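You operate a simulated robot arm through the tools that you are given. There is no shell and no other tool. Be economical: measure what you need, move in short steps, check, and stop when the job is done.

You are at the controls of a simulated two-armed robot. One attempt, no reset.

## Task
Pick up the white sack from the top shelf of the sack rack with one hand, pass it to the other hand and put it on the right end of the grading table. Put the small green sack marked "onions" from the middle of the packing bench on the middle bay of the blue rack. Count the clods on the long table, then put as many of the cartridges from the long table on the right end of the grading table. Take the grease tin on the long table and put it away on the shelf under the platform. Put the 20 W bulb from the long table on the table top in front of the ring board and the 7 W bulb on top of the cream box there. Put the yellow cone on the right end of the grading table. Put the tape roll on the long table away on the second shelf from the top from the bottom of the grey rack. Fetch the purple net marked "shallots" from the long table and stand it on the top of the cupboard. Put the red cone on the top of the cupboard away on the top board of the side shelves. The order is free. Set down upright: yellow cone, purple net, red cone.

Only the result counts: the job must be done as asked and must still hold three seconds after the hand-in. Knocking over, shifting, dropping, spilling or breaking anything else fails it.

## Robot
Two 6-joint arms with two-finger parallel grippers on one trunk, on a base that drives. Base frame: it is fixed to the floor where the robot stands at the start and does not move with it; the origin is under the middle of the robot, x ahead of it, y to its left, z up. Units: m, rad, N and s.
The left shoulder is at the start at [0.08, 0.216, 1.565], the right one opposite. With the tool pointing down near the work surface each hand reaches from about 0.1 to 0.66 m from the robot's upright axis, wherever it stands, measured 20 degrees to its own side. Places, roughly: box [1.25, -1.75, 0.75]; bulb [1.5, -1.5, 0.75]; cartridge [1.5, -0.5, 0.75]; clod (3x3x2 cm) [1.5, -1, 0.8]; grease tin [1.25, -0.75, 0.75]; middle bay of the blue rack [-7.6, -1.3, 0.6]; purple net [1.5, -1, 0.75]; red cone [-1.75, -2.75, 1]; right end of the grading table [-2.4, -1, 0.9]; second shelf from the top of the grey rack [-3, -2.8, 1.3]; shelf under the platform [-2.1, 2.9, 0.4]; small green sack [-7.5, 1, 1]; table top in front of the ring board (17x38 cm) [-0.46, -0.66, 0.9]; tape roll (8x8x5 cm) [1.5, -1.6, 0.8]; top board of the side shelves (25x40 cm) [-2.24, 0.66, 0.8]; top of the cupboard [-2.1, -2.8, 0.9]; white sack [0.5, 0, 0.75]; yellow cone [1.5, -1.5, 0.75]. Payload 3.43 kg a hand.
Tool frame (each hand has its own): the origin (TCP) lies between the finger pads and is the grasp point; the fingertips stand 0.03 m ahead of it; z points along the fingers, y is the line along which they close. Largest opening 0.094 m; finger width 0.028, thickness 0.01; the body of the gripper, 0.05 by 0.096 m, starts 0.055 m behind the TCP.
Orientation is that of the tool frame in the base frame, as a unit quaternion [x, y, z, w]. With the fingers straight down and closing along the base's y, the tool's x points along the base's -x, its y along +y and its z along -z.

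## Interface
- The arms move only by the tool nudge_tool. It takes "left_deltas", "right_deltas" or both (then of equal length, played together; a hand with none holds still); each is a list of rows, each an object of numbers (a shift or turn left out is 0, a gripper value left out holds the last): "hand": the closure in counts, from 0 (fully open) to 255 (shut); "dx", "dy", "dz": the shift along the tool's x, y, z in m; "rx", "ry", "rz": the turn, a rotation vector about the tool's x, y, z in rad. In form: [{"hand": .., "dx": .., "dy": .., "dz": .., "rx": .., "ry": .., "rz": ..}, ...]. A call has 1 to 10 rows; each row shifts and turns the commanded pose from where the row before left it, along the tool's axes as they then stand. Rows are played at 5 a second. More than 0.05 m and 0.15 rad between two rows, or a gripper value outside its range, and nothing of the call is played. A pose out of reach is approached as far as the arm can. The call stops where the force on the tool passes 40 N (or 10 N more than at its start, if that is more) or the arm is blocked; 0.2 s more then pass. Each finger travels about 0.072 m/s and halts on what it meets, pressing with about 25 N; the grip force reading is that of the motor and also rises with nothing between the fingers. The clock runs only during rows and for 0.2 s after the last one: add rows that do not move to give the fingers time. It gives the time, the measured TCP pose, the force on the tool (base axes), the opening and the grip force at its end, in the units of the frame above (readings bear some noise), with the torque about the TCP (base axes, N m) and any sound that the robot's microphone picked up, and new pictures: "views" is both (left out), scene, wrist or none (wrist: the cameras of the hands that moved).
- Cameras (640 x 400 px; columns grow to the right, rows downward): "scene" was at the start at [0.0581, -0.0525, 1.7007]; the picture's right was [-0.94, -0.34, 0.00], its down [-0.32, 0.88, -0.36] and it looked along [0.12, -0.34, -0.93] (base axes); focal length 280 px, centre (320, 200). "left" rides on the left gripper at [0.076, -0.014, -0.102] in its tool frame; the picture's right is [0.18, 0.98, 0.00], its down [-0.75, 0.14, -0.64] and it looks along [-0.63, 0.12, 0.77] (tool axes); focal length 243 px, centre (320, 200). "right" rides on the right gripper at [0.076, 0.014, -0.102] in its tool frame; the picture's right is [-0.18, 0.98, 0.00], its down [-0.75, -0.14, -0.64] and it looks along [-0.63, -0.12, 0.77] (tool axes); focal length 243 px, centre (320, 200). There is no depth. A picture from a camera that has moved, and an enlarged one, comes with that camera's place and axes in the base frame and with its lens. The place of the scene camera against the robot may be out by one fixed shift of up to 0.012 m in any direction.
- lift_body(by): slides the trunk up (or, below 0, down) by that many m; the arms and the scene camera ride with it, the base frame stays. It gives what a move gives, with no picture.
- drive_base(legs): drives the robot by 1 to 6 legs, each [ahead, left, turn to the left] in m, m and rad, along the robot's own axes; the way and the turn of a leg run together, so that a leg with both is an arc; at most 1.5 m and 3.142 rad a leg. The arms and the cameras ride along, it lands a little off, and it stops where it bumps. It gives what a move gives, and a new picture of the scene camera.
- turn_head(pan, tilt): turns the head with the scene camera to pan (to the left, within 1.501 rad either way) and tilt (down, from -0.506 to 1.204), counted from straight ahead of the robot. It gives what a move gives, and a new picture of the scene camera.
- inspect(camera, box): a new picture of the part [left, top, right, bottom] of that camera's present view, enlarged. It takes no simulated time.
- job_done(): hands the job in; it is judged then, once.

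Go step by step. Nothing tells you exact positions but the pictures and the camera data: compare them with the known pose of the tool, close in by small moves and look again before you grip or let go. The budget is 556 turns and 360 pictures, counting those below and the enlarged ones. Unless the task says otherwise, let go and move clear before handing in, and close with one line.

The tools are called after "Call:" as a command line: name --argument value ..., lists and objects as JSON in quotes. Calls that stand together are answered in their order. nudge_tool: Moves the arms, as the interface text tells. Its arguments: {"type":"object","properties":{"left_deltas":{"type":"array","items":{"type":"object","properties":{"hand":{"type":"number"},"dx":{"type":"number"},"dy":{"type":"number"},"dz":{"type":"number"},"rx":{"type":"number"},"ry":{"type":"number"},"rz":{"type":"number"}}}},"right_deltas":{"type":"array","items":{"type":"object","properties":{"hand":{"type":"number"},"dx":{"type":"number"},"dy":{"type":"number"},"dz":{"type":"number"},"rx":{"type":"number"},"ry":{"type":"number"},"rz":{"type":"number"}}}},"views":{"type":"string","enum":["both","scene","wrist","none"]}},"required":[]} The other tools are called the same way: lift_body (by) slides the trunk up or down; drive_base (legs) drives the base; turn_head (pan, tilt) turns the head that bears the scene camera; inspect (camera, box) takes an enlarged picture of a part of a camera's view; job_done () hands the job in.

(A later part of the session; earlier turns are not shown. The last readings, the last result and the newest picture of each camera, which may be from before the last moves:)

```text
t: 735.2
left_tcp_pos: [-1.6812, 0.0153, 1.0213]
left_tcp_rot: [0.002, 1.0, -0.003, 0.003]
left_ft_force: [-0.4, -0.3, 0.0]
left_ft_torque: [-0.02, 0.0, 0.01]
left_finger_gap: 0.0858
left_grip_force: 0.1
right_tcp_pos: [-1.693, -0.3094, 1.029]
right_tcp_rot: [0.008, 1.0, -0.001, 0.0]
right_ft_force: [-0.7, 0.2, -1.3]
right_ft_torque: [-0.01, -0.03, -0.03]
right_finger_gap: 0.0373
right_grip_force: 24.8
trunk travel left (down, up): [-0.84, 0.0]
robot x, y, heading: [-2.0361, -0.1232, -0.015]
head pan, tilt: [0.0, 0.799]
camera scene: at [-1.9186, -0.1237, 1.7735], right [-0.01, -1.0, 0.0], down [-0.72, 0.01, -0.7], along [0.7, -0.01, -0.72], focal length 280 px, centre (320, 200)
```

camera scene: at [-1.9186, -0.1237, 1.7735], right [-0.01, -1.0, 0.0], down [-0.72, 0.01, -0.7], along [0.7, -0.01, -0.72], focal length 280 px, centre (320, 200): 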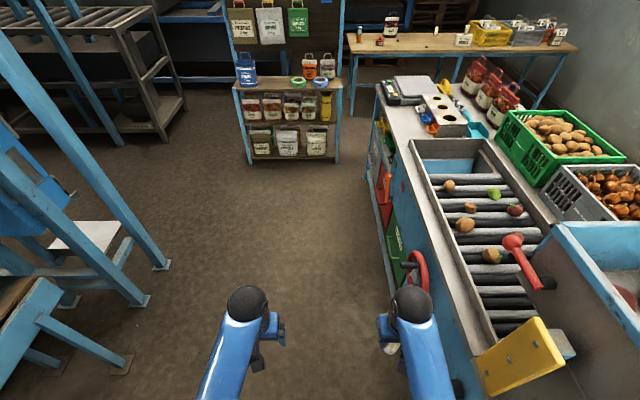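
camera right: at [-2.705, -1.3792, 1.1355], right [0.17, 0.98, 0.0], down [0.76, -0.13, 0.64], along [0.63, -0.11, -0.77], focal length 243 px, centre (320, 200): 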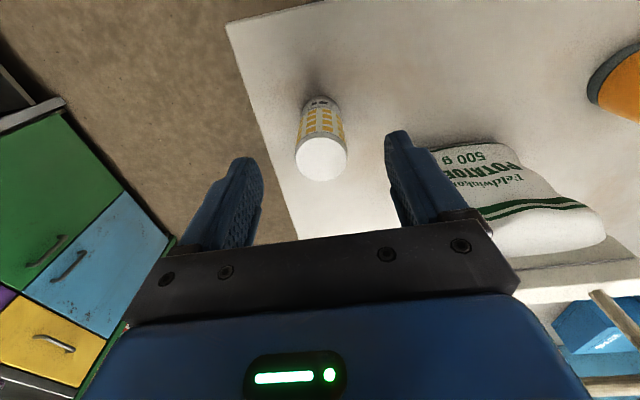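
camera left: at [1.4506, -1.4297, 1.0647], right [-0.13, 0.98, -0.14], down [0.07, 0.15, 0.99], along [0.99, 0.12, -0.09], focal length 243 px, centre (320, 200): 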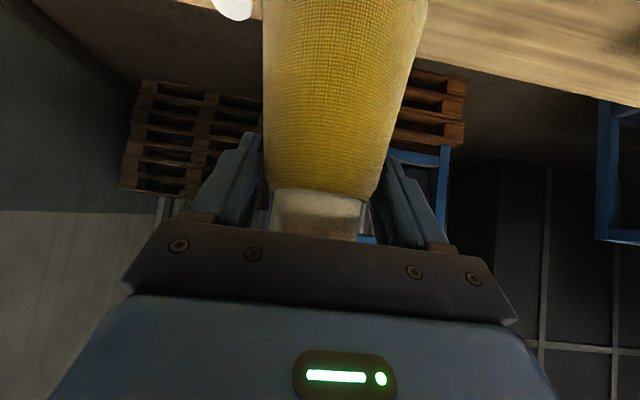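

Call:
drive_base --legs '[[0.4, 0.09, 0.015], [1.32, 0, 0], [0, 0, -1.57]]'

Call:
inspect --camera "scene" --box '[120, 120, 520, 370]'

```text
t: 747.8
left_tcp_pos: [-0.1882, -0.3706, 1.0209]
left_tcp_rot: [0.699, 0.715, -0.004, 0.0]
left_ft_force: [-0.1, 0.8, -0.6]
left_ft_torque: [-0.01, -0.01, 0.03]
left_finger_gap: 0.0856
left_grip_force: 0.1
right_tcp_pos: [-0.512, -0.3667, 1.0287]
right_tcp_rot: [0.703, 0.711, -0.001, -0.001]
right_ft_force: [-0.5, -0.5, -0.9]
right_ft_torque: [-0.03, -0.01, -0.02]
right_finger_gap: 0.0371
right_grip_force: 25.3
trunk travel left (down, up): [-0.84, 0.0]
robot x, y, heading: [-0.3389, -0.0165, -1.555]
head pan, tilt: [0.0, 0.799]
camera scene: at [-0.3249, -0.1287, 1.7734], right [-1.0, -0.01, 0.0], down [-0.01, 0.72, -0.7], along [0.01, -0.7, -0.72], focal length 280 px, centre (320, 200)
```

scene: 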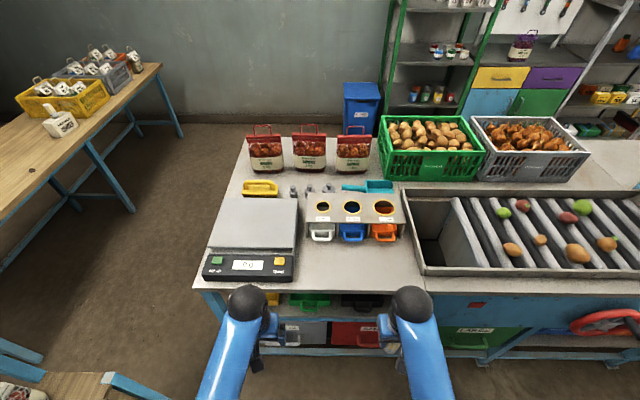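

```text
1.60 times, centred on (320, 245) of scene
camera zoom: at [-0.3249, -0.1287, 1.7734], right [-1.0, -0.01, 0.0], down [-0.01, 0.72, -0.7], along [0.01, -0.7, -0.72], focal length 447 px, centre (320, 128)
```

zoom: 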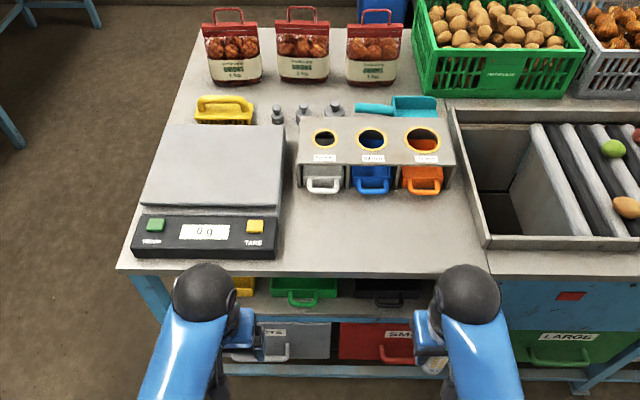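

The ring board and the free strip in front are right ahead (centre ≈(-0.44, -0.66)). I drive in a little and extend.

Call:
drive_base --legs '[[0.13, 0, -0.015]]'

Call:
nudge_tool --right_deltas '[{"dy": 0.03, "dx": -0.03}, {"dy": 0.03, "dx": -0.035}, {"dx": -0.045}, {"dx": -0.045}, {}]' --views "wrist"

```text
t: 749.0
left_tcp_pos: [-0.1913, -0.496, 1.0224]
left_tcp_rot: [0.704, 0.71, -0.005, 0.002]
left_ft_force: [-0.3, 0.6, 0.3]
left_ft_torque: [0.0, -0.03, 0.0]
left_finger_gap: 0.0861
left_grip_force: 0.0
right_tcp_pos: [-0.5172, -0.49, 1.0298]
right_tcp_rot: [0.708, 0.706, -0.003, 0.0]
right_ft_force: [-0.2, 0.1, -0.4]
right_ft_torque: [-0.06, 0.01, 0.01]
right_finger_gap: 0.0372
right_grip_force: 24.8
trunk travel left (down, up): [-0.84, 0.0]
robot x, y, heading: [-0.3339, -0.1473, -1.573]
head pan, tilt: [0.0, 0.799]
camera scene: at [-0.3259, -0.2505, 1.774], right [-1.0, 0.0, 0.0], down [0.0, 0.71, -0.7], along [0.0, -0.7, -0.71], focal length 280 px, centre (320, 200)
```

scene: 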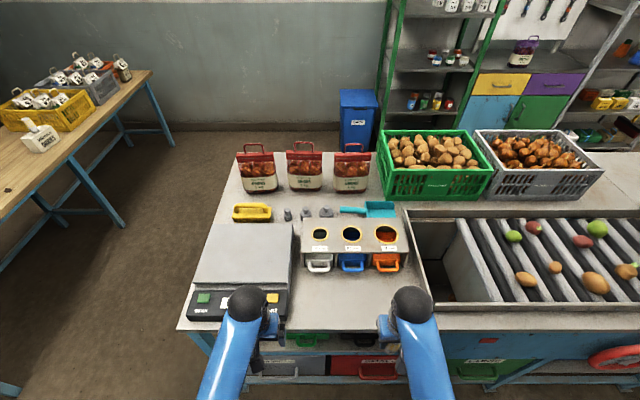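

```text
t: 750.2
left_tcp_pos: [-0.192, -0.5005, 1.0213]
left_tcp_rot: [0.704, 0.711, -0.005, 0.001]
left_ft_force: [0.1, 0.4, -0.4]
left_ft_torque: [0.0, 0.0, 0.01]
left_finger_gap: 0.0857
left_grip_force: 0.1
right_tcp_pos: [-0.4581, -0.6472, 1.0279]
right_tcp_rot: [0.708, 0.706, -0.001, -0.001]
right_ft_force: [1.5, -0.1, -0.2]
right_ft_torque: [-0.01, 0.01, 0.01]
right_finger_gap: 0.0372
right_grip_force: 24.9
trunk travel left (down, up): [-0.84, 0.0]
robot x, y, heading: [-0.3342, -0.1479, -1.573]
head pan, tilt: [0.0, 0.799]
camera right: at [-0.4454, -0.5705, 1.1297], right [0.98, -0.19, 0.0], down [-0.14, -0.75, 0.64], along [-0.12, -0.63, -0.77], focal length 243 px, centre (320, 200)
```

right: 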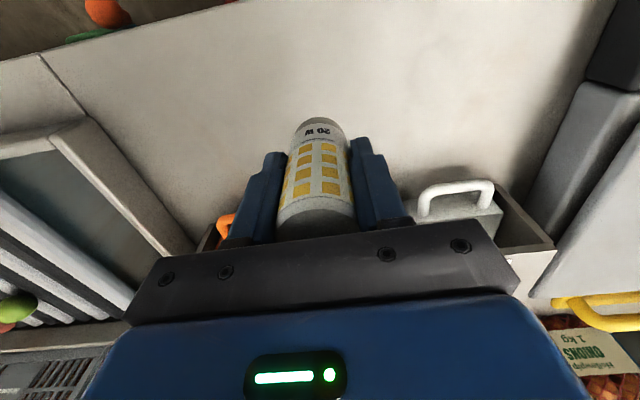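

Over the free strip. Lower to contact.

Call:
nudge_tool --right_deltas '[{"dz": 0.035}, {"dz": 0.03}, {"dz": 0.006}, {}]' --views "none"

Call:
nudge_tool --right_deltas '[{"dz": 0.005}, {}]' --views "none"

```text
t: 751.2
left_tcp_pos: [-0.1911, -0.5011, 1.0216]
left_tcp_rot: [0.704, 0.71, -0.003, 0.0]
left_ft_force: [-0.8, 0.1, -0.2]
left_ft_torque: [0.02, 0.0, -0.01]
left_finger_gap: 0.0859
left_grip_force: 0.0
right_tcp_pos: [-0.4587, -0.6464, 0.9558]
right_tcp_rot: [0.708, 0.706, 0.001, -0.001]
right_ft_force: [-0.2, 0.1, -0.1]
right_ft_torque: [0.01, 0.01, 0.02]
right_finger_gap: 0.0369
right_grip_force: 25.1
trunk travel left (down, up): [-0.84, 0.0]
robot x, y, heading: [-0.3325, -0.1432, -1.568]
head pan, tilt: [0.0, 0.799]
```

```text
t: 751.8
left_tcp_pos: [-0.1916, -0.5006, 1.0214]
left_tcp_rot: [0.704, 0.71, -0.004, -0.001]
left_ft_force: [1.1, 0.8, -0.7]
left_ft_torque: [0.02, -0.05, 0.0]
left_finger_gap: 0.0858
left_grip_force: 0.0
right_tcp_pos: [-0.4599, -0.6476, 0.9523]
right_tcp_rot: [0.708, 0.706, 0.0, -0.001]
right_ft_force: [-0.2, 0.1, -2.0]
right_ft_torque: [-0.04, -0.03, -0.01]
right_finger_gap: 0.0372
right_grip_force: 25.3
trunk travel left (down, up): [-0.84, 0.0]
robot x, y, heading: [-0.3347, -0.147, -1.572]
head pan, tilt: [0.0, 0.799]
```

Call:
nudge_tool --right_deltas '[{"dz": 0.004}, {}]' --views "none"

```text
t: 752.4
left_tcp_pos: [-0.1916, -0.4994, 1.0226]
left_tcp_rot: [0.705, 0.709, -0.006, 0.001]
left_ft_force: [-0.2, -0.5, 0.2]
left_ft_torque: [-0.01, 0.01, 0.03]
left_finger_gap: 0.086
left_grip_force: 0.0
right_tcp_pos: [-0.4583, -0.6478, 0.9507]
right_tcp_rot: [0.708, 0.706, -0.003, 0.001]
right_ft_force: [-3.5, 0.2, 23.5]
right_ft_torque: [0.03, 0.12, 0.07]
right_finger_gap: 0.0373
right_grip_force: 25.0
trunk travel left (down, up): [-0.84, 0.0]
robot x, y, heading: [-0.3348, -0.1438, -1.573]
head pan, tilt: [0.0, 0.799]
```

Contact. Release, rise, look.

Call:
nudge_tool --right_deltas '[{"hand": 130}, {"hand": 80}, {"hand": 50}, {"hand": 50}, {"dz": -0.03}, {"dz": -0.04}, {"dz": -0.015}]' --views "wrist"

```text
t: 754.0
left_tcp_pos: [-0.192, -0.4998, 1.0222]
left_tcp_rot: [0.704, 0.711, -0.004, 0.0]
left_ft_force: [0.7, 0.5, -0.2]
left_ft_torque: [0.0, 0.01, 0.0]
left_finger_gap: 0.0858
left_grip_force: 0.1
right_tcp_pos: [-0.4572, -0.6466, 1.0347]
right_tcp_rot: [0.709, 0.706, 0.001, -0.002]
right_ft_force: [0.0, 0.0, 0.6]
right_ft_torque: [-0.03, -0.03, 0.01]
right_finger_gap: 0.0758
right_grip_force: 0.0
trunk travel left (down, up): [-0.84, 0.0]
robot x, y, heading: [-0.3348, -0.1477, -1.571]
head pan, tilt: [0.0, 0.799]
camera right: at [-0.4442, -0.5722, 1.1357], right [0.98, -0.19, 0.0], down [-0.14, -0.75, 0.64], along [-0.12, -0.63, -0.77], focal length 243 px, centre (320, 200)
```

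right: 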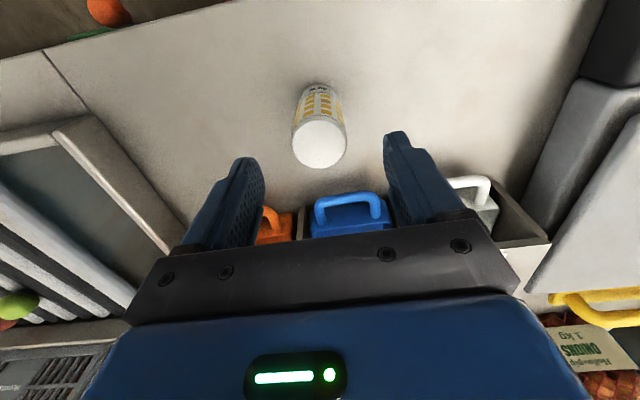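

The 20 W bulb stands in front of the ring board. Last item: the grease tin. I tuck the right hand, back up and turn to face north to explore the way to the platform shelf.

Call:
nudge_tool --right_deltas '[{"dx": 0.045}, {"dx": 0.045}, {"dx": 0.045}, {"dx": 0.045}, {"dy": -0.04, "hand": 0}]' --views "none"

Call:
drive_base --legs '[[-0.13, 0, 0], [0, 0, 3.14]]'

Call:
turn_head --pan 0.3 --tilt 0.35

```text
t: 755.2
left_tcp_pos: [-0.1923, -0.5001, 1.0216]
left_tcp_rot: [0.704, 0.71, -0.004, 0.001]
left_ft_force: [0.0, 0.4, 0.2]
left_ft_torque: [-0.03, -0.01, -0.02]
left_finger_gap: 0.0859
left_grip_force: 0.0
right_tcp_pos: [-0.4976, -0.4676, 1.0322]
right_tcp_rot: [0.708, 0.706, 0.0, 0.0]
right_ft_force: [-1.0, 0.3, 0.6]
right_ft_torque: [-0.03, -0.01, 0.0]
right_finger_gap: 0.094
right_grip_force: 0.0
trunk travel left (down, up): [-0.84, 0.0]
robot x, y, heading: [-0.3361, -0.1437, -1.57]
head pan, tilt: [0.0, 0.799]
```

```text
t: 763.9
left_tcp_pos: [-0.4883, 0.3334, 1.0208]
left_tcp_rot: [0.721, -0.692, 0.0, -0.004]
left_ft_force: [-0.5, 0.5, -0.5]
left_ft_torque: [-0.03, 0.0, 0.03]
left_finger_gap: 0.086
left_grip_force: 0.0
right_tcp_pos: [-0.1831, 0.3097, 1.0326]
right_tcp_rot: [0.718, -0.696, 0.001, 0.0]
right_ft_force: [-0.1, 0.3, 1.4]
right_ft_torque: [-0.01, -0.01, 0.0]
right_finger_gap: 0.0941
right_grip_force: 0.0
trunk travel left (down, up): [-0.84, 0.0]
robot x, y, heading: [-0.3361, -0.0176, 1.596]
head pan, tilt: [0.0, 0.799]
camera scene: at [-0.3289, 0.094, 1.7734], right [1.0, 0.03, 0.0], down [0.02, -0.72, -0.7], along [-0.02, 0.7, -0.72], focal length 280 px, centre (320, 200)
```

scene: 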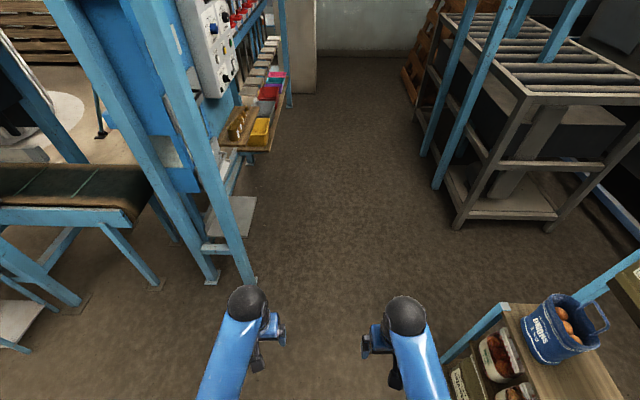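

```text
t: 764.8
left_tcp_pos: [-0.4886, 0.3328, 1.0212]
left_tcp_rot: [0.721, -0.693, 0.0, -0.004]
left_ft_force: [0.0, 0.0, 0.2]
left_ft_torque: [-0.02, -0.01, 0.0]
left_finger_gap: 0.0859
left_grip_force: 0.0
right_tcp_pos: [-0.1837, 0.31, 1.0341]
right_tcp_rot: [0.717, -0.697, 0.001, 0.0]
right_ft_force: [-0.5, -0.2, 0.5]
right_ft_torque: [0.0, -0.01, -0.01]
right_finger_gap: 0.0941
right_grip_force: 0.2
trunk travel left (down, up): [-0.84, 0.0]
robot x, y, heading: [-0.332, -0.0163, 1.599]
head pan, tilt: [0.3, 0.351]
camera scene: at [-0.3567, 0.1015, 1.813], right [0.95, 0.32, 0.0], down [0.11, -0.33, -0.94], along [-0.3, 0.89, -0.34], focal length 280 px, centre (320, 200)
```

scene: 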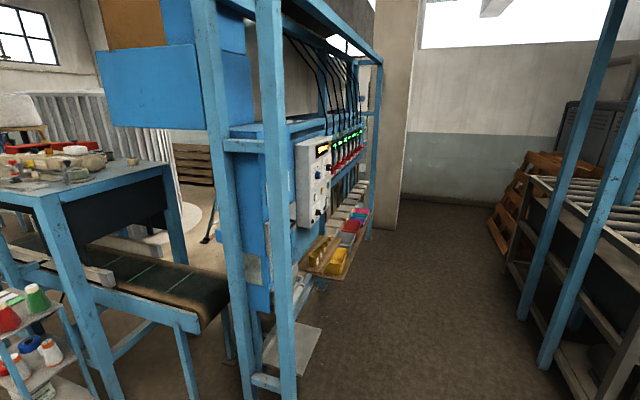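

Call:
turn_head --pan 0.85 --tilt 0.3

```text
t: 765.8
left_tcp_pos: [-0.4882, 0.3327, 1.0212]
left_tcp_rot: [0.721, -0.692, -0.001, -0.004]
left_ft_force: [-0.4, -0.6, -0.3]
left_ft_torque: [-0.02, -0.02, 0.02]
left_finger_gap: 0.0856
left_grip_force: 0.0
right_tcp_pos: [-0.1836, 0.3092, 1.0334]
right_tcp_rot: [0.717, -0.697, 0.001, 0.0]
right_ft_force: [0.5, -0.3, -0.2]
right_ft_torque: [-0.01, 0.01, 0.04]
right_finger_gap: 0.094
right_grip_force: 0.1
trunk travel left (down, up): [-0.84, 0.0]
robot x, y, heading: [-0.3346, -0.0139, 1.601]
head pan, tilt: [0.85, 0.3]
camera scene: at [-0.3986, 0.0729, 1.8178], right [0.64, 0.77, 0.0], down [0.23, -0.19, -0.96], along [-0.74, 0.61, -0.3], focal length 280 px, centre (320, 200)
```

scene: 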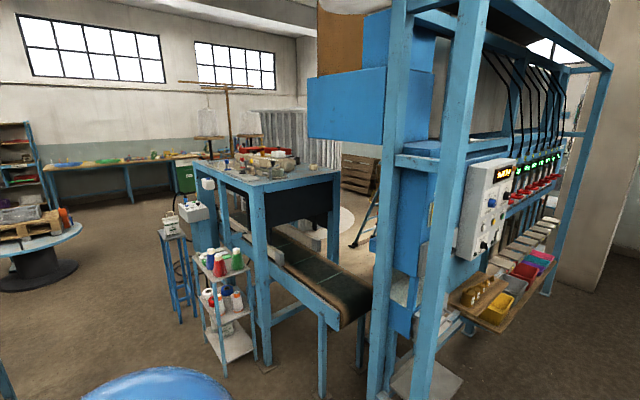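

I drive north through the passage and look west behind the tower.

Call:
drive_base --legs '[[0, -0.2, -0.03], [1.3, 0, 0], [1.2, 0, 0]]'

Call:
turn_head --pan 1.1 --tilt 0.4

```text
t: 779.4
left_tcp_pos: [-0.3562, 2.8592, 1.0214]
left_tcp_rot: [0.723, -0.691, -0.001, -0.004]
left_ft_force: [0.4, 0.3, -0.1]
left_ft_torque: [0.03, -0.01, 0.0]
left_finger_gap: 0.0859
left_grip_force: 0.1
right_tcp_pos: [-0.0508, 2.838, 1.0337]
right_tcp_rot: [0.719, -0.695, 0.001, 0.0]
right_ft_force: [-1.2, -0.7, 0.1]
right_ft_torque: [-0.02, 0.01, 0.0]
right_finger_gap: 0.0939
right_grip_force: 0.0
trunk travel left (down, up): [-0.84, 0.0]
robot x, y, heading: [-0.2007, 2.5125, 1.607]
head pan, tilt: [0.85, 0.3]
camera scene: at [-0.2654, 2.6002, 1.8179], right [0.63, 0.77, 0.0], down [0.23, -0.19, -0.96], along [-0.74, 0.6, -0.3], focal length 280 px, centre (320, 200)
```

scene: 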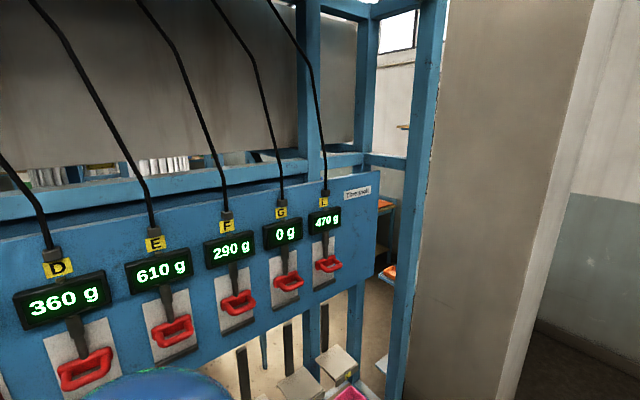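

```text
t: 780.1
left_tcp_pos: [-0.3567, 2.86, 1.0206]
left_tcp_rot: [0.723, -0.691, 0.0, -0.004]
left_ft_force: [0.7, 0.7, -1.0]
left_ft_torque: [-0.04, 0.02, -0.01]
left_finger_gap: 0.086
left_grip_force: 0.1
right_tcp_pos: [-0.0511, 2.8401, 1.0334]
right_tcp_rot: [0.719, -0.695, 0.001, 0.0]
right_ft_force: [0.9, 0.9, -0.7]
right_ft_torque: [0.03, -0.01, 0.03]
right_finger_gap: 0.094
right_grip_force: 0.0
trunk travel left (down, up): [-0.84, 0.0]
robot x, y, heading: [-0.2024, 2.5116, 1.605]
head pan, tilt: [1.1, 0.4]
camera scene: at [-0.2771, 2.5817, 1.8086], right [0.42, 0.91, 0.0], down [0.35, -0.16, -0.92], along [-0.83, 0.39, -0.39], focal length 280 px, centre (320, 200)
```

scene: 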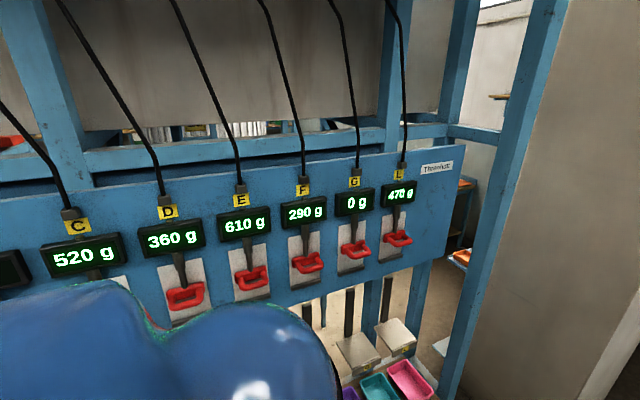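

No access from this side; the platform shelf must be reached from the west later. I fetch the tin now by going around the sack rack's left side.

Call:
drive_base --legs '[[-1.42, 0, -0.035], [0, -1.5, 0], [0, 0, -3.14]]'

Call:
turn_head --pan 0 --tilt 0.6

```text
t: 795.6
left_tcp_pos: [1.2516, 1.4586, 1.0204]
left_tcp_rot: [-0.648, 0.762, -0.001, -0.001]
left_ft_force: [-6.7, -17.1, 8.9]
left_ft_torque: [2.07, -0.55, 0.44]
left_finger_gap: 0.0858
left_grip_force: 0.0
right_tcp_pos: [1.5473, 1.3785, 1.0352]
right_tcp_rot: [-0.642, 0.767, 0.001, 0.001]
right_ft_force: [-0.4, -0.3, 0.5]
right_ft_torque: [0.01, -0.02, -0.02]
right_finger_gap: 0.0943
right_grip_force: 0.0
trunk travel left (down, up): [-0.84, 0.0]
robot x, y, heading: [1.3291, 1.0934, 1.398]
head pan, tilt: [1.1, 0.4]
stopped in leg 3: the force on the tool passed its limit at 46 N (the readings are from after the stop); the commanded pose is now the measured one
camera scene: at [1.2731, 1.1724, 1.809], right [0.6, 0.8, 0.0], down [0.31, -0.23, -0.92], along [-0.74, 0.56, -0.39], focal length 280 px, centre (320, 200)
```

scene: 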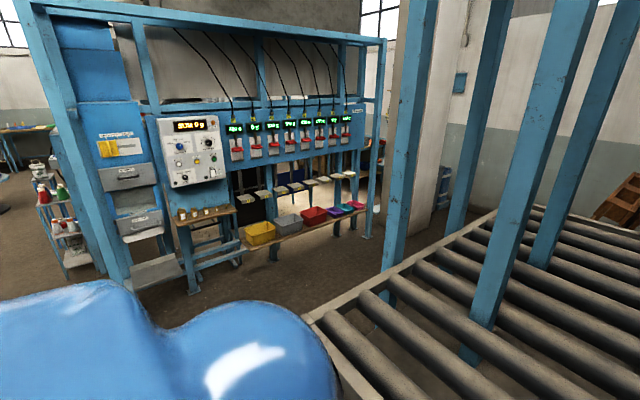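

```text
t: 797.0
left_tcp_pos: [1.2521, 1.4584, 1.0216]
left_tcp_rot: [-0.646, 0.763, -0.001, -0.001]
left_ft_force: [-4.2, -23.1, 2.1]
left_ft_torque: [2.32, -0.41, 0.43]
left_finger_gap: 0.086
left_grip_force: 0.1
right_tcp_pos: [1.5479, 1.3783, 1.0353]
right_tcp_rot: [-0.642, 0.766, 0.001, 0.002]
right_ft_force: [0.3, 0.5, -0.2]
right_ft_torque: [-0.01, 0.03, 0.04]
right_finger_gap: 0.0937
right_grip_force: 0.0
trunk travel left (down, up): [-0.84, 0.0]
robot x, y, heading: [1.3345, 1.094, 1.396]
head pan, tilt: [0.0, 0.6]
camera scene: at [1.3618, 1.2028, 1.7908], right [0.98, -0.17, 0.0], down [-0.1, -0.55, -0.83], along [0.14, 0.81, -0.56], focal length 280 px, centre (320, 200)
```

scene: 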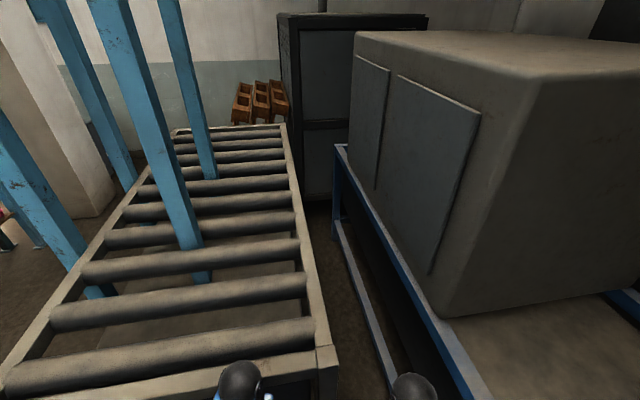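

The left hand touched the roller rack while turning. Back straight off, then turn in the clear area.

Call:
drive_base --legs '[[-0.3, 0, 0]]'

Call:
nudge_tool --left_deltas '[{"dx": 0.03}, {"dx": 0.03}]' --right_deltas '[{"dx": 0.02}, {"dx": 0.02}]' --views "none"

```text
t: 799.0
left_tcp_pos: [1.2013, 1.1769, 1.0187]
left_tcp_rot: [-0.647, 0.762, -0.003, -0.002]
left_ft_force: [0.4, 0.1, 0.4]
left_ft_torque: [-0.01, 0.01, 0.0]
left_finger_gap: 0.0857
left_grip_force: 0.0
right_tcp_pos: [1.4968, 1.0973, 1.0323]
right_tcp_rot: [-0.643, 0.766, -0.001, -0.001]
right_ft_force: [0.4, 0.0, 0.0]
right_ft_torque: [-0.03, 0.01, 0.01]
right_finger_gap: 0.094
right_grip_force: 0.1
trunk travel left (down, up): [-0.84, 0.0]
robot x, y, heading: [1.2817, 0.8046, 1.397]
head pan, tilt: [0.0, 0.6]
camera scene: at [1.3129, 0.9257, 1.7899], right [0.98, -0.17, 0.0], down [-0.1, -0.56, -0.82], along [0.14, 0.81, -0.57], focal length 280 px, centre (320, 200)
```

scene: 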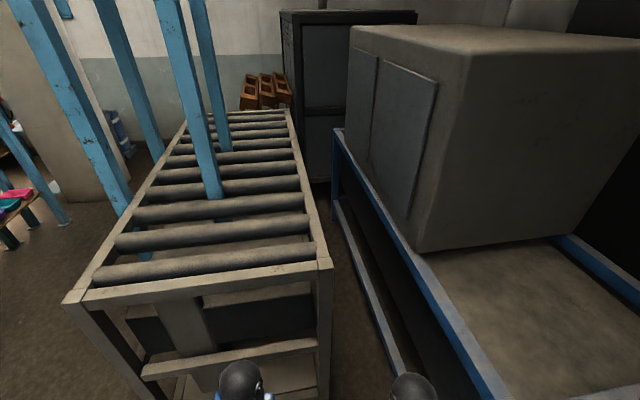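

```text
t: 799.6
left_tcp_pos: [1.1909, 1.1137, 1.0192]
left_tcp_rot: [-0.647, 0.762, -0.003, -0.001]
left_ft_force: [-0.4, -0.1, 0.0]
left_ft_torque: [-0.01, -0.02, 0.01]
left_finger_gap: 0.086
left_grip_force: 0.1
right_tcp_pos: [1.4885, 1.0536, 1.0332]
right_tcp_rot: [-0.643, 0.766, 0.0, 0.001]
right_ft_force: [0.8, 0.4, -0.3]
right_ft_torque: [0.02, 0.05, -0.01]
right_finger_gap: 0.0938
right_grip_force: 0.0
trunk travel left (down, up): [-0.84, 0.0]
robot x, y, heading: [1.282, 0.8073, 1.396]
head pan, tilt: [0.0, 0.6]
```

Call:
drive_base --legs '[[0, 0, -2.967], [0.8, 0, 0]]'

```text
t: 811.0
left_tcp_pos: [1.3681, -0.2967, 1.0194]
left_tcp_rot: [0.721, 0.693, 0.001, -0.001]
left_ft_force: [0.3, -0.4, -0.2]
left_ft_torque: [-0.03, 0.0, 0.01]
left_finger_gap: 0.086
left_grip_force: 0.1
right_tcp_pos: [1.0662, -0.2746, 1.0323]
right_tcp_rot: [0.725, 0.689, 0.0, -0.001]
right_ft_force: [-0.2, -0.2, -0.1]
right_ft_torque: [-0.01, 0.01, 0.0]
right_finger_gap: 0.094
right_grip_force: 0.2
trunk travel left (down, up): [-0.84, 0.0]
robot x, y, heading: [1.2435, 0.0005, -1.618]
head pan, tilt: [0.0, 0.6]
camera scene: at [1.2436, -0.1181, 1.7905], right [-1.0, 0.05, 0.0], down [0.03, 0.56, -0.83], along [-0.04, -0.82, -0.56], focal length 280 px, centre (320, 200)
```

scene: 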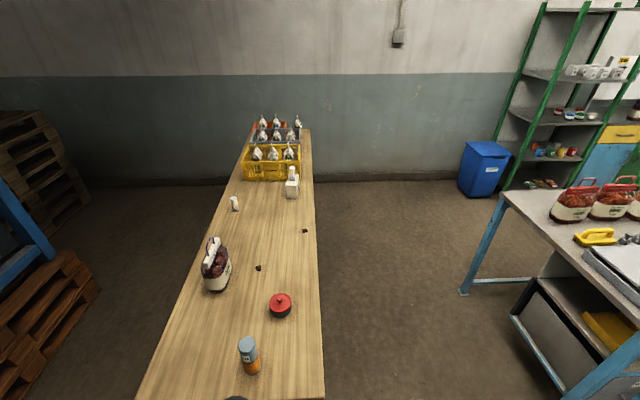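

The tin is at about (1.365, -0.81). I align and move in with the left hand, pitched slightly.

Call:
drive_base --legs '[[0, 0, 0.047], [0.15, -0.05, 0]]'

Call:
nudge_tool --left_deltas '[{"dx": -0.045, "hand": 0}, {"dx": -0.045}, {"dx": -0.045}, {"ry": -0.15}, {"ry": -0.15}, {"dx": -0.04, "dz": 0.013}, {"dx": -0.04, "dz": 0.013}, {}]' --views "wrist"

```text
t: 812.8
left_tcp_pos: [1.3325, -0.4376, 1.0207]
left_tcp_rot: [0.705, 0.709, 0.0, -0.002]
left_ft_force: [0.3, -0.7, 0.2]
left_ft_torque: [-0.01, -0.02, -0.03]
left_finger_gap: 0.086
left_grip_force: 0.1
right_tcp_pos: [1.0303, -0.4269, 1.0339]
right_tcp_rot: [0.709, 0.705, -0.002, 0.0]
right_ft_force: [0.3, -0.4, -0.7]
right_ft_torque: [-0.03, 0.01, -0.03]
right_finger_gap: 0.0941
right_grip_force: 0.0
trunk travel left (down, up): [-0.84, 0.0]
robot x, y, heading: [1.1944, -0.1487, -1.579]
head pan, tilt: [0.0, 0.6]
camera scene: at [1.2008, -0.2627, 1.7907], right [-1.0, 0.0, 0.0], down [0.0, 0.56, -0.83], along [0.0, -0.83, -0.56], focal length 280 px, centre (320, 200)
```

scene: 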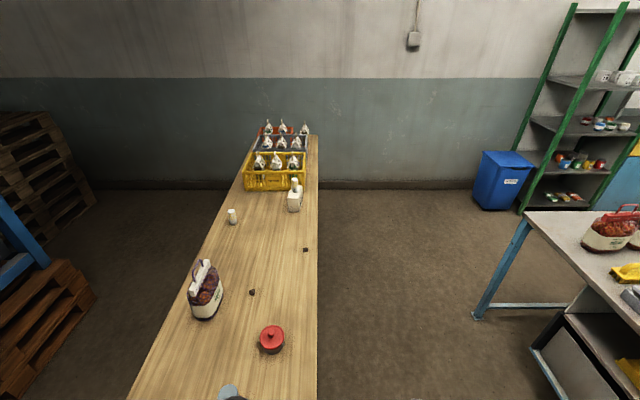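

```text
t: 814.6
left_tcp_pos: [1.3331, -0.6565, 1.0153]
left_tcp_rot: [0.697, 0.701, -0.105, 0.105]
left_ft_force: [0.3, 0.5, -0.9]
left_ft_torque: [-0.03, 0.03, -0.01]
left_finger_gap: 0.094
left_grip_force: 0.1
right_tcp_pos: [1.029, -0.4291, 1.0334]
right_tcp_rot: [0.709, 0.705, 0.0, 0.0]
right_ft_force: [-0.2, 0.8, 0.7]
right_ft_torque: [0.01, 0.0, 0.0]
right_finger_gap: 0.0941
right_grip_force: 0.0
trunk travel left (down, up): [-0.84, 0.0]
robot x, y, heading: [1.1878, -0.1474, -1.575]
head pan, tilt: [0.0, 0.6]
camera left: at [1.3193, -0.5533, 1.093], right [0.98, 0.18, -0.06], down [0.15, -0.53, 0.83], along [0.12, -0.83, -0.55], focal length 243 px, centre (320, 200)
```

left: 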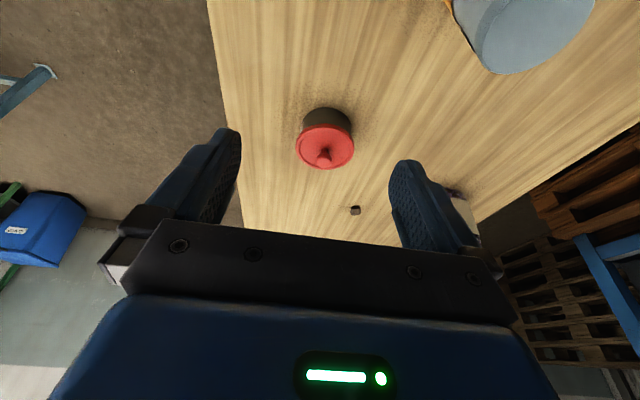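

The tin's lid is ≈80 mm wide, so I can grip across it. I pitch to 45° and approach.

Call:
nudge_tool --left_deltas '[{"ry": -0.15}, {"ry": -0.15}, {"ry": -0.15}, {"ry": -0.035, "dy": 0.024}, {"dx": 0.01, "dz": 0.04}, {"dx": 0.01, "dz": 0.04}, {}]' --views "wrist"

```text
t: 816.2
left_tcp_pos: [1.3576, -0.6996, 0.945]
left_tcp_rot: [0.652, 0.657, -0.268, 0.27]
left_ft_force: [0.0, 1.0, 0.8]
left_ft_torque: [0.01, -0.02, 0.0]
left_finger_gap: 0.0939
left_grip_force: 0.0
right_tcp_pos: [1.0287, -0.4294, 1.0327]
right_tcp_rot: [0.709, 0.705, -0.002, 0.0]
right_ft_force: [0.2, 0.2, -0.5]
right_ft_torque: [0.0, -0.02, 0.01]
right_finger_gap: 0.0939
right_grip_force: 0.1
trunk travel left (down, up): [-0.84, 0.0]
robot x, y, heading: [1.1902, -0.1488, -1.577]
head pan, tilt: [0.0, 0.6]
camera left: at [1.3435, -0.574, 0.9655], right [0.98, 0.14, -0.13], down [0.14, -0.08, 0.99], along [0.12, -0.99, -0.1], focal length 243 px, centre (320, 200)
```

left: 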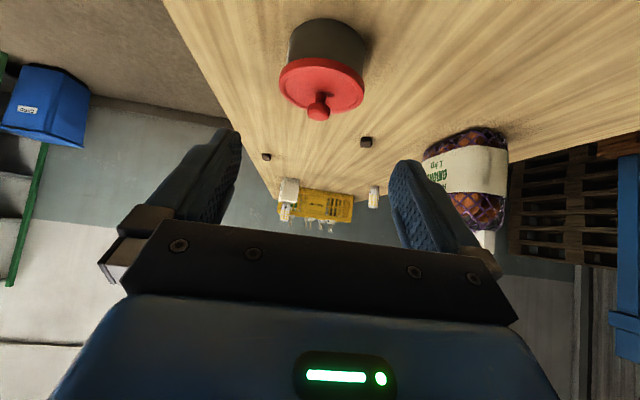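

The lid is about as wide as my opening, so I'll grip its knob (≈(1.360, -0.823), top z≈0.853).

Call:
nudge_tool --left_deltas '[{"dx": -0.0046, "dz": 0.0357, "dy": 0.002, "hand": 120}, {"dx": -0.0046, "dz": 0.0357}, {"dx": -0.0046, "dz": 0.0357}, {}]' --views "wrist"

```text
t: 817.2
left_tcp_pos: [1.3606, -0.7841, 0.8792]
left_tcp_rot: [0.652, 0.656, -0.269, 0.269]
left_ft_force: [0.0, 0.4, 0.4]
left_ft_torque: [-0.01, 0.02, -0.01]
left_finger_gap: 0.05
left_grip_force: 0.0
right_tcp_pos: [1.0296, -0.4297, 1.0323]
right_tcp_rot: [0.709, 0.705, 0.0, -0.002]
right_ft_force: [0.5, 0.1, 0.1]
right_ft_torque: [0.0, 0.01, -0.02]
right_finger_gap: 0.0938
right_grip_force: 0.1
trunk travel left (down, up): [-0.84, 0.0]
robot x, y, heading: [1.1904, -0.1514, -1.578]
head pan, tilt: [0.0, 0.6]
camera left: at [1.3461, -0.6584, 0.8995], right [0.98, 0.14, -0.13], down [0.14, -0.08, 0.99], along [0.12, -0.99, -0.1], focal length 243 px, centre (320, 200)
```

left: 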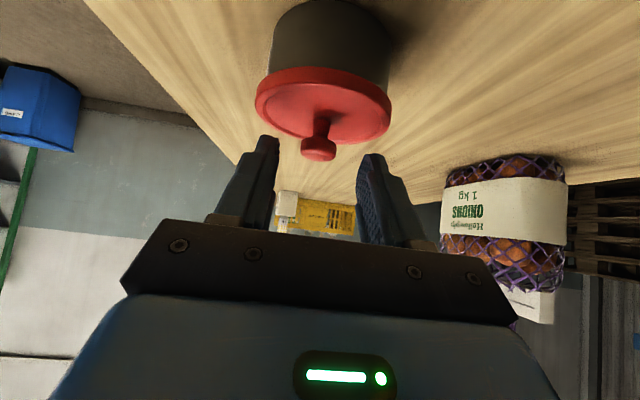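

Knob is centred. Final 3 cm along the tool and close.

Call:
nudge_tool --left_deltas '[{"dz": 0.016}, {"dz": 0.015}, {}, {"hand": 190}, {"hand": 255}, {"hand": 255}]' --views "wrist"

```text
t: 818.6
left_tcp_pos: [1.3583, -0.8078, 0.8618]
left_tcp_rot: [0.651, 0.655, -0.271, 0.272]
left_ft_force: [0.1, -4.1, 25.8]
left_ft_torque: [-0.42, -0.04, -0.03]
left_finger_gap: 0.0207
left_grip_force: 25.5
right_tcp_pos: [1.0284, -0.4272, 1.0335]
right_tcp_rot: [0.709, 0.705, -0.001, 0.0]
right_ft_force: [0.1, -0.6, 0.4]
right_ft_torque: [-0.01, -0.02, -0.01]
right_finger_gap: 0.0938
right_grip_force: 0.0
trunk travel left (down, up): [-0.84, 0.0]
robot x, y, heading: [1.1884, -0.1464, -1.578]
head pan, tilt: [0.0, 0.6]
camera left: at [1.3444, -0.6814, 0.8814], right [0.98, 0.14, -0.13], down [0.14, -0.07, 0.99], along [0.12, -0.99, -0.09], focal length 243 px, centre (320, 200)
```

left: 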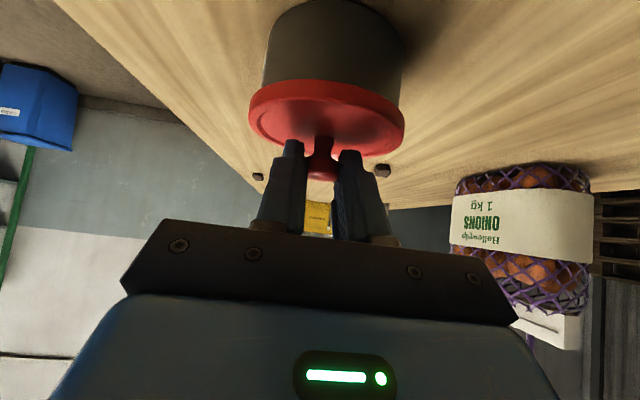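

Knob gripped (21 mm). Lift gently.

Call:
nudge_tool --left_deltas '[{"dx": -0.007, "dz": -0.007}, {"dx": -0.014, "dz": -0.014}, {"dx": -0.02, "dz": -0.02}, {}]' --views "wrist"

```text
t: 819.6
left_tcp_pos: [1.3597, -0.8063, 0.9157]
left_tcp_rot: [0.653, 0.656, -0.268, 0.268]
left_ft_force: [0.6, -0.5, 1.0]
left_ft_torque: [0.04, -0.01, -0.05]
left_finger_gap: 0.0207
left_grip_force: 25.6
right_tcp_pos: [1.0291, -0.4305, 1.033]
right_tcp_rot: [0.708, 0.706, 0.0, -0.001]
right_ft_force: [-1.4, -0.6, -0.9]
right_ft_torque: [-0.01, -0.01, 0.0]
right_finger_gap: 0.094
right_grip_force: 0.1
trunk travel left (down, up): [-0.84, 0.0]
robot x, y, heading: [1.1887, -0.1516, -1.574]
head pan, tilt: [0.0, 0.6]
heard: snap
camera left: at [1.3462, -0.6807, 0.9361], right [0.98, 0.14, -0.13], down [0.14, -0.09, 0.99], along [0.12, -0.99, -0.1], focal length 243 px, centre (320, 200)
```

left: 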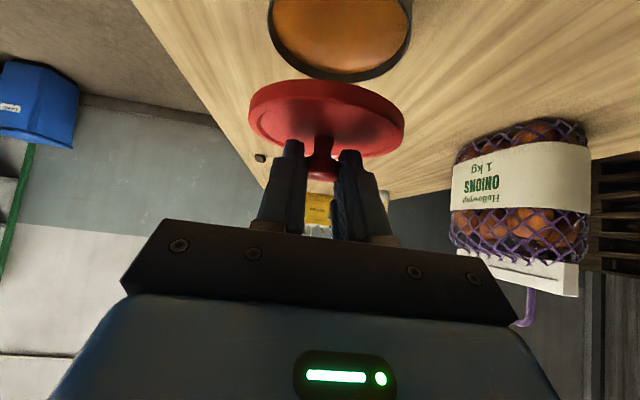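

A snap: the lid came off the tin. I put it back exactly where it was and press.

Call:
nudge_tool --left_deltas '[{"dx": 0.02, "dz": 0.02}, {"dx": 0.014, "dz": 0.014}, {"dx": 0.006, "dz": 0.006}, {}]' --views "wrist"

```text
t: 820.6
left_tcp_pos: [1.3616, -0.8086, 0.8616]
left_tcp_rot: [0.651, 0.656, -0.27, 0.27]
left_ft_force: [1.1, -2.3, 12.7]
left_ft_torque: [0.01, -0.01, 0.0]
left_finger_gap: 0.021
left_grip_force: 24.9
right_tcp_pos: [1.0294, -0.4294, 1.0333]
right_tcp_rot: [0.709, 0.705, -0.001, 0.0]
right_ft_force: [0.5, 0.2, 0.1]
right_ft_torque: [0.02, 0.0, 0.04]
right_finger_gap: 0.0939
right_grip_force: 0.0
trunk travel left (down, up): [-0.84, 0.0]
robot x, y, heading: [1.1876, -0.1496, -1.579]
head pan, tilt: [0.0, 0.6]
camera left: at [1.3464, -0.6822, 0.8816], right [0.98, 0.14, -0.13], down [0.14, -0.08, 0.99], along [0.12, -0.99, -0.1], focal length 243 px, centre (320, 200)
```

left: 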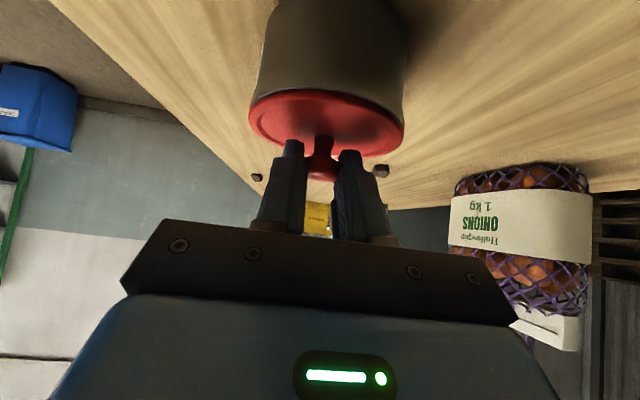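

The lid sits on the tin. Press down a bit to snap it home.

Call:
nudge_tool --left_deltas '[{"dx": 0.003, "dz": 0.003}, {"dx": 0.002, "dz": 0.002}, {}]' --views "none"

```text
t: 821.3
left_tcp_pos: [1.3602, -0.813, 0.8601]
left_tcp_rot: [0.65, 0.653, -0.276, 0.275]
left_ft_force: [-1.1, -4.6, 4.9]
left_ft_torque: [0.34, 0.01, 0.05]
left_finger_gap: 0.0208
left_grip_force: 24.9
right_tcp_pos: [1.029, -0.4269, 1.0323]
right_tcp_rot: [0.708, 0.706, -0.002, 0.0]
right_ft_force: [-1.4, -0.3, 0.6]
right_ft_torque: [-0.04, 0.0, -0.03]
right_finger_gap: 0.094
right_grip_force: 0.1
trunk travel left (down, up): [-0.84, 0.0]
robot x, y, heading: [1.189, -0.1462, -1.572]
head pan, tilt: [0.0, 0.6]
stopped in row 3 (left hand): the force on the tool passed its limit at 41 N (the readings are from after the stop); the commanded pose is now the measured one
```

I release the knob and look closely at the tin.

Call:
nudge_tool --left_deltas '[{"dx": -0.002, "dz": -0.002, "hand": 200}, {"hand": 150}, {"hand": 130}, {"dz": -0.03}, {"dz": -0.03}]' --views "none"

Call:
inspect --camera "left" --box '[180, 0, 480, 190]'

```text
t: 822.5
left_tcp_pos: [1.3604, -0.7664, 0.9045]
left_tcp_rot: [0.649, 0.656, -0.272, 0.274]
left_ft_force: [-0.4, -0.2, -0.1]
left_ft_torque: [0.01, -0.01, 0.01]
left_finger_gap: 0.0463
left_grip_force: 0.0
right_tcp_pos: [1.0296, -0.4284, 1.0338]
right_tcp_rot: [0.709, 0.705, -0.001, 0.0]
right_ft_force: [0.0, 1.0, 0.9]
right_ft_torque: [-0.04, 0.02, 0.01]
right_finger_gap: 0.0939
right_grip_force: 0.1
trunk travel left (down, up): [-0.84, 0.0]
robot x, y, heading: [1.1886, -0.1481, -1.575]
head pan, tilt: [0.0, 0.6]
```

```text
2.11 times, centred on (330, 95) of left
camera zoom: at [1.3465, -0.6402, 0.9227], right [0.98, 0.14, -0.13], down [0.14, -0.07, 0.99], along [0.12, -0.99, -0.09], focal length 511 px, centre (299, 421)
```

zoom: 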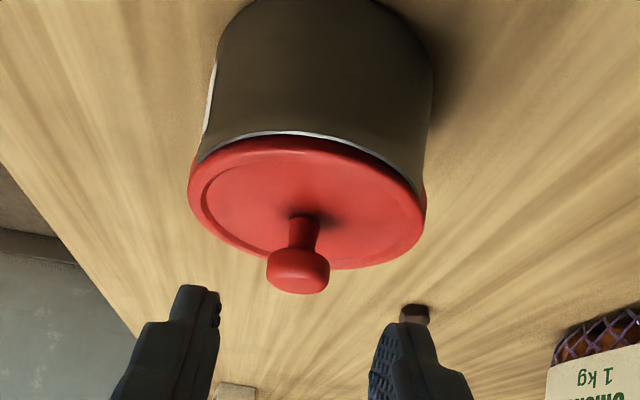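

The lid sits slightly askew (its +x side is up, shifted ~3 mm to -x). I regrip the knob, lift a little, shift +x and press again.

Call:
nudge_tool --left_deltas '[{"dz": 0.03}, {"dz": 0.03}, {"hand": 200}, {"hand": 255}, {"hand": 255}, {"dx": -0.007, "dz": -0.007}, {"dy": 0.004}, {}]' --views "none"

Call:
inspect --camera "left" --box '[180, 0, 480, 190]'

```text
t: 824.3
left_tcp_pos: [1.3648, -0.8111, 0.8695]
left_tcp_rot: [0.65, 0.655, -0.272, 0.272]
left_ft_force: [-0.5, 0.3, -0.1]
left_ft_torque: [0.02, 0.02, -0.02]
left_finger_gap: 0.0206
left_grip_force: 25.2
right_tcp_pos: [1.0288, -0.4302, 1.0321]
right_tcp_rot: [0.709, 0.705, 0.0, -0.001]
right_ft_force: [0.2, -1.1, 1.2]
right_ft_torque: [0.0, -0.01, 0.0]
right_finger_gap: 0.0939
right_grip_force: 0.1
trunk travel left (down, up): [-0.84, 0.0]
robot x, y, heading: [1.191, -0.1462, -1.579]
head pan, tilt: [0.0, 0.6]
```

```text
2.11 times, centred on (330, 95) of left
camera zoom: at [1.351, -0.6856, 0.8887], right [0.98, 0.14, -0.13], down [0.14, -0.07, 0.99], along [0.12, -0.99, -0.09], focal length 511 px, centre (299, 421)
```

zoom: 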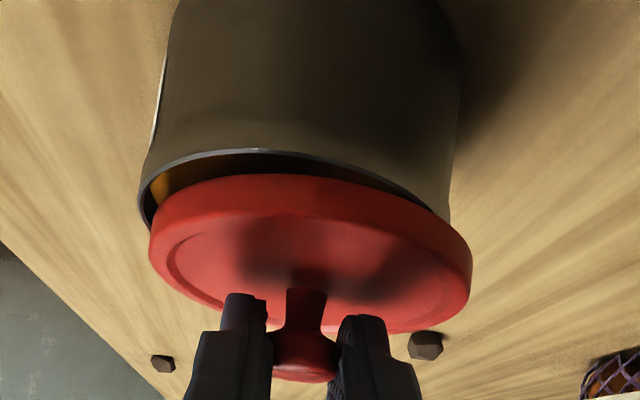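

Call:
nudge_tool --left_deltas '[{"dy": -0.0035, "dx": 0.002, "dz": -0.002}, {"dx": 0.004, "dz": 0.004}, {"dx": 0.003, "dz": 0.003}, {}]' --views "none"

Call:
inspect --camera "left" --box '[180, 0, 480, 190]'

```text
t: 825.3
left_tcp_pos: [1.3613, -0.8097, 0.8617]
left_tcp_rot: [0.649, 0.654, -0.274, 0.274]
left_ft_force: [0.4, -1.6, 9.9]
left_ft_torque: [-0.09, -0.02, 0.02]
left_finger_gap: 0.0206
left_grip_force: 25.4
right_tcp_pos: [1.0284, -0.4294, 1.0339]
right_tcp_rot: [0.709, 0.705, -0.001, 0.0]
right_ft_force: [0.4, -0.4, 0.8]
right_ft_torque: [-0.02, 0.04, 0.03]
right_finger_gap: 0.0938
right_grip_force: 0.0
trunk travel left (down, up): [-0.84, 0.0]
robot x, y, heading: [1.1882, -0.1488, -1.577]
head pan, tilt: [0.0, 0.6]
```

```text
2.11 times, centred on (330, 95) of left
camera zoom: at [1.3475, -0.6828, 0.8803], right [0.98, 0.13, -0.13], down [0.14, -0.07, 0.99], along [0.12, -0.99, -0.09], focal length 511 px, centre (299, 421)
```

zoom: 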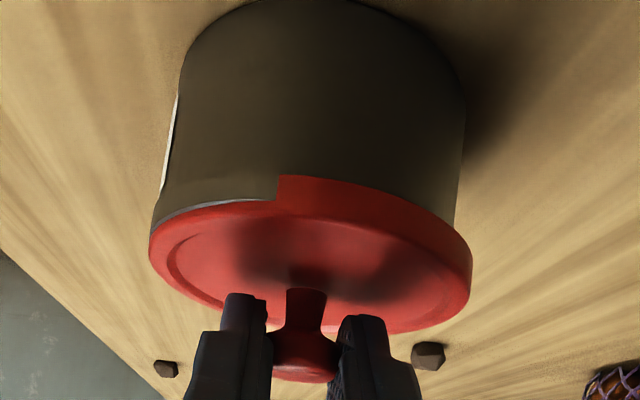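

Call:
nudge_tool --left_deltas '[{"dx": -0.002, "dz": -0.002}, {"dy": -0.002, "dx": 0.0021, "dz": -0.0021}, {"dx": 0.003, "dz": 0.003}, {"dx": 0.003, "dz": 0.003}, {}]' --views "none"

Call:
inspect --camera "left" --box '[180, 0, 480, 190]'

```text
t: 826.5
left_tcp_pos: [1.3582, -0.8068, 0.861]
left_tcp_rot: [0.649, 0.652, -0.279, 0.276]
left_ft_force: [7.4, 1.6, 37.8]
left_ft_torque: [-0.39, -0.14, 0.11]
left_finger_gap: 0.0209
left_grip_force: 24.8
right_tcp_pos: [1.0306, -0.4257, 1.0342]
right_tcp_rot: [0.708, 0.706, -0.002, 0.0]
right_ft_force: [0.5, 0.1, 0.0]
right_ft_torque: [-0.03, 0.02, 0.03]
right_finger_gap: 0.0941
right_grip_force: 0.1
trunk travel left (down, up): [-0.84, 0.0]
robot x, y, heading: [1.1928, -0.148, -1.571]
head pan, tilt: [0.0, 0.6]
```

```text
2.11 times, centred on (330, 95) of left
camera zoom: at [1.3451, -0.68, 0.8781], right [0.98, 0.13, -0.14], down [0.14, -0.06, 0.99], along [0.12, -0.99, -0.08], focal length 511 px, centre (299, 421)
```

zoom: 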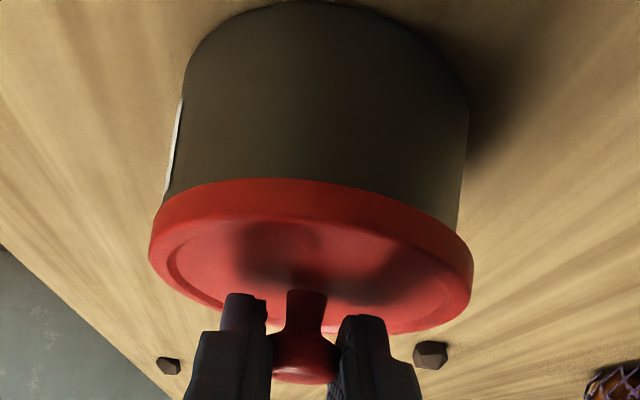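

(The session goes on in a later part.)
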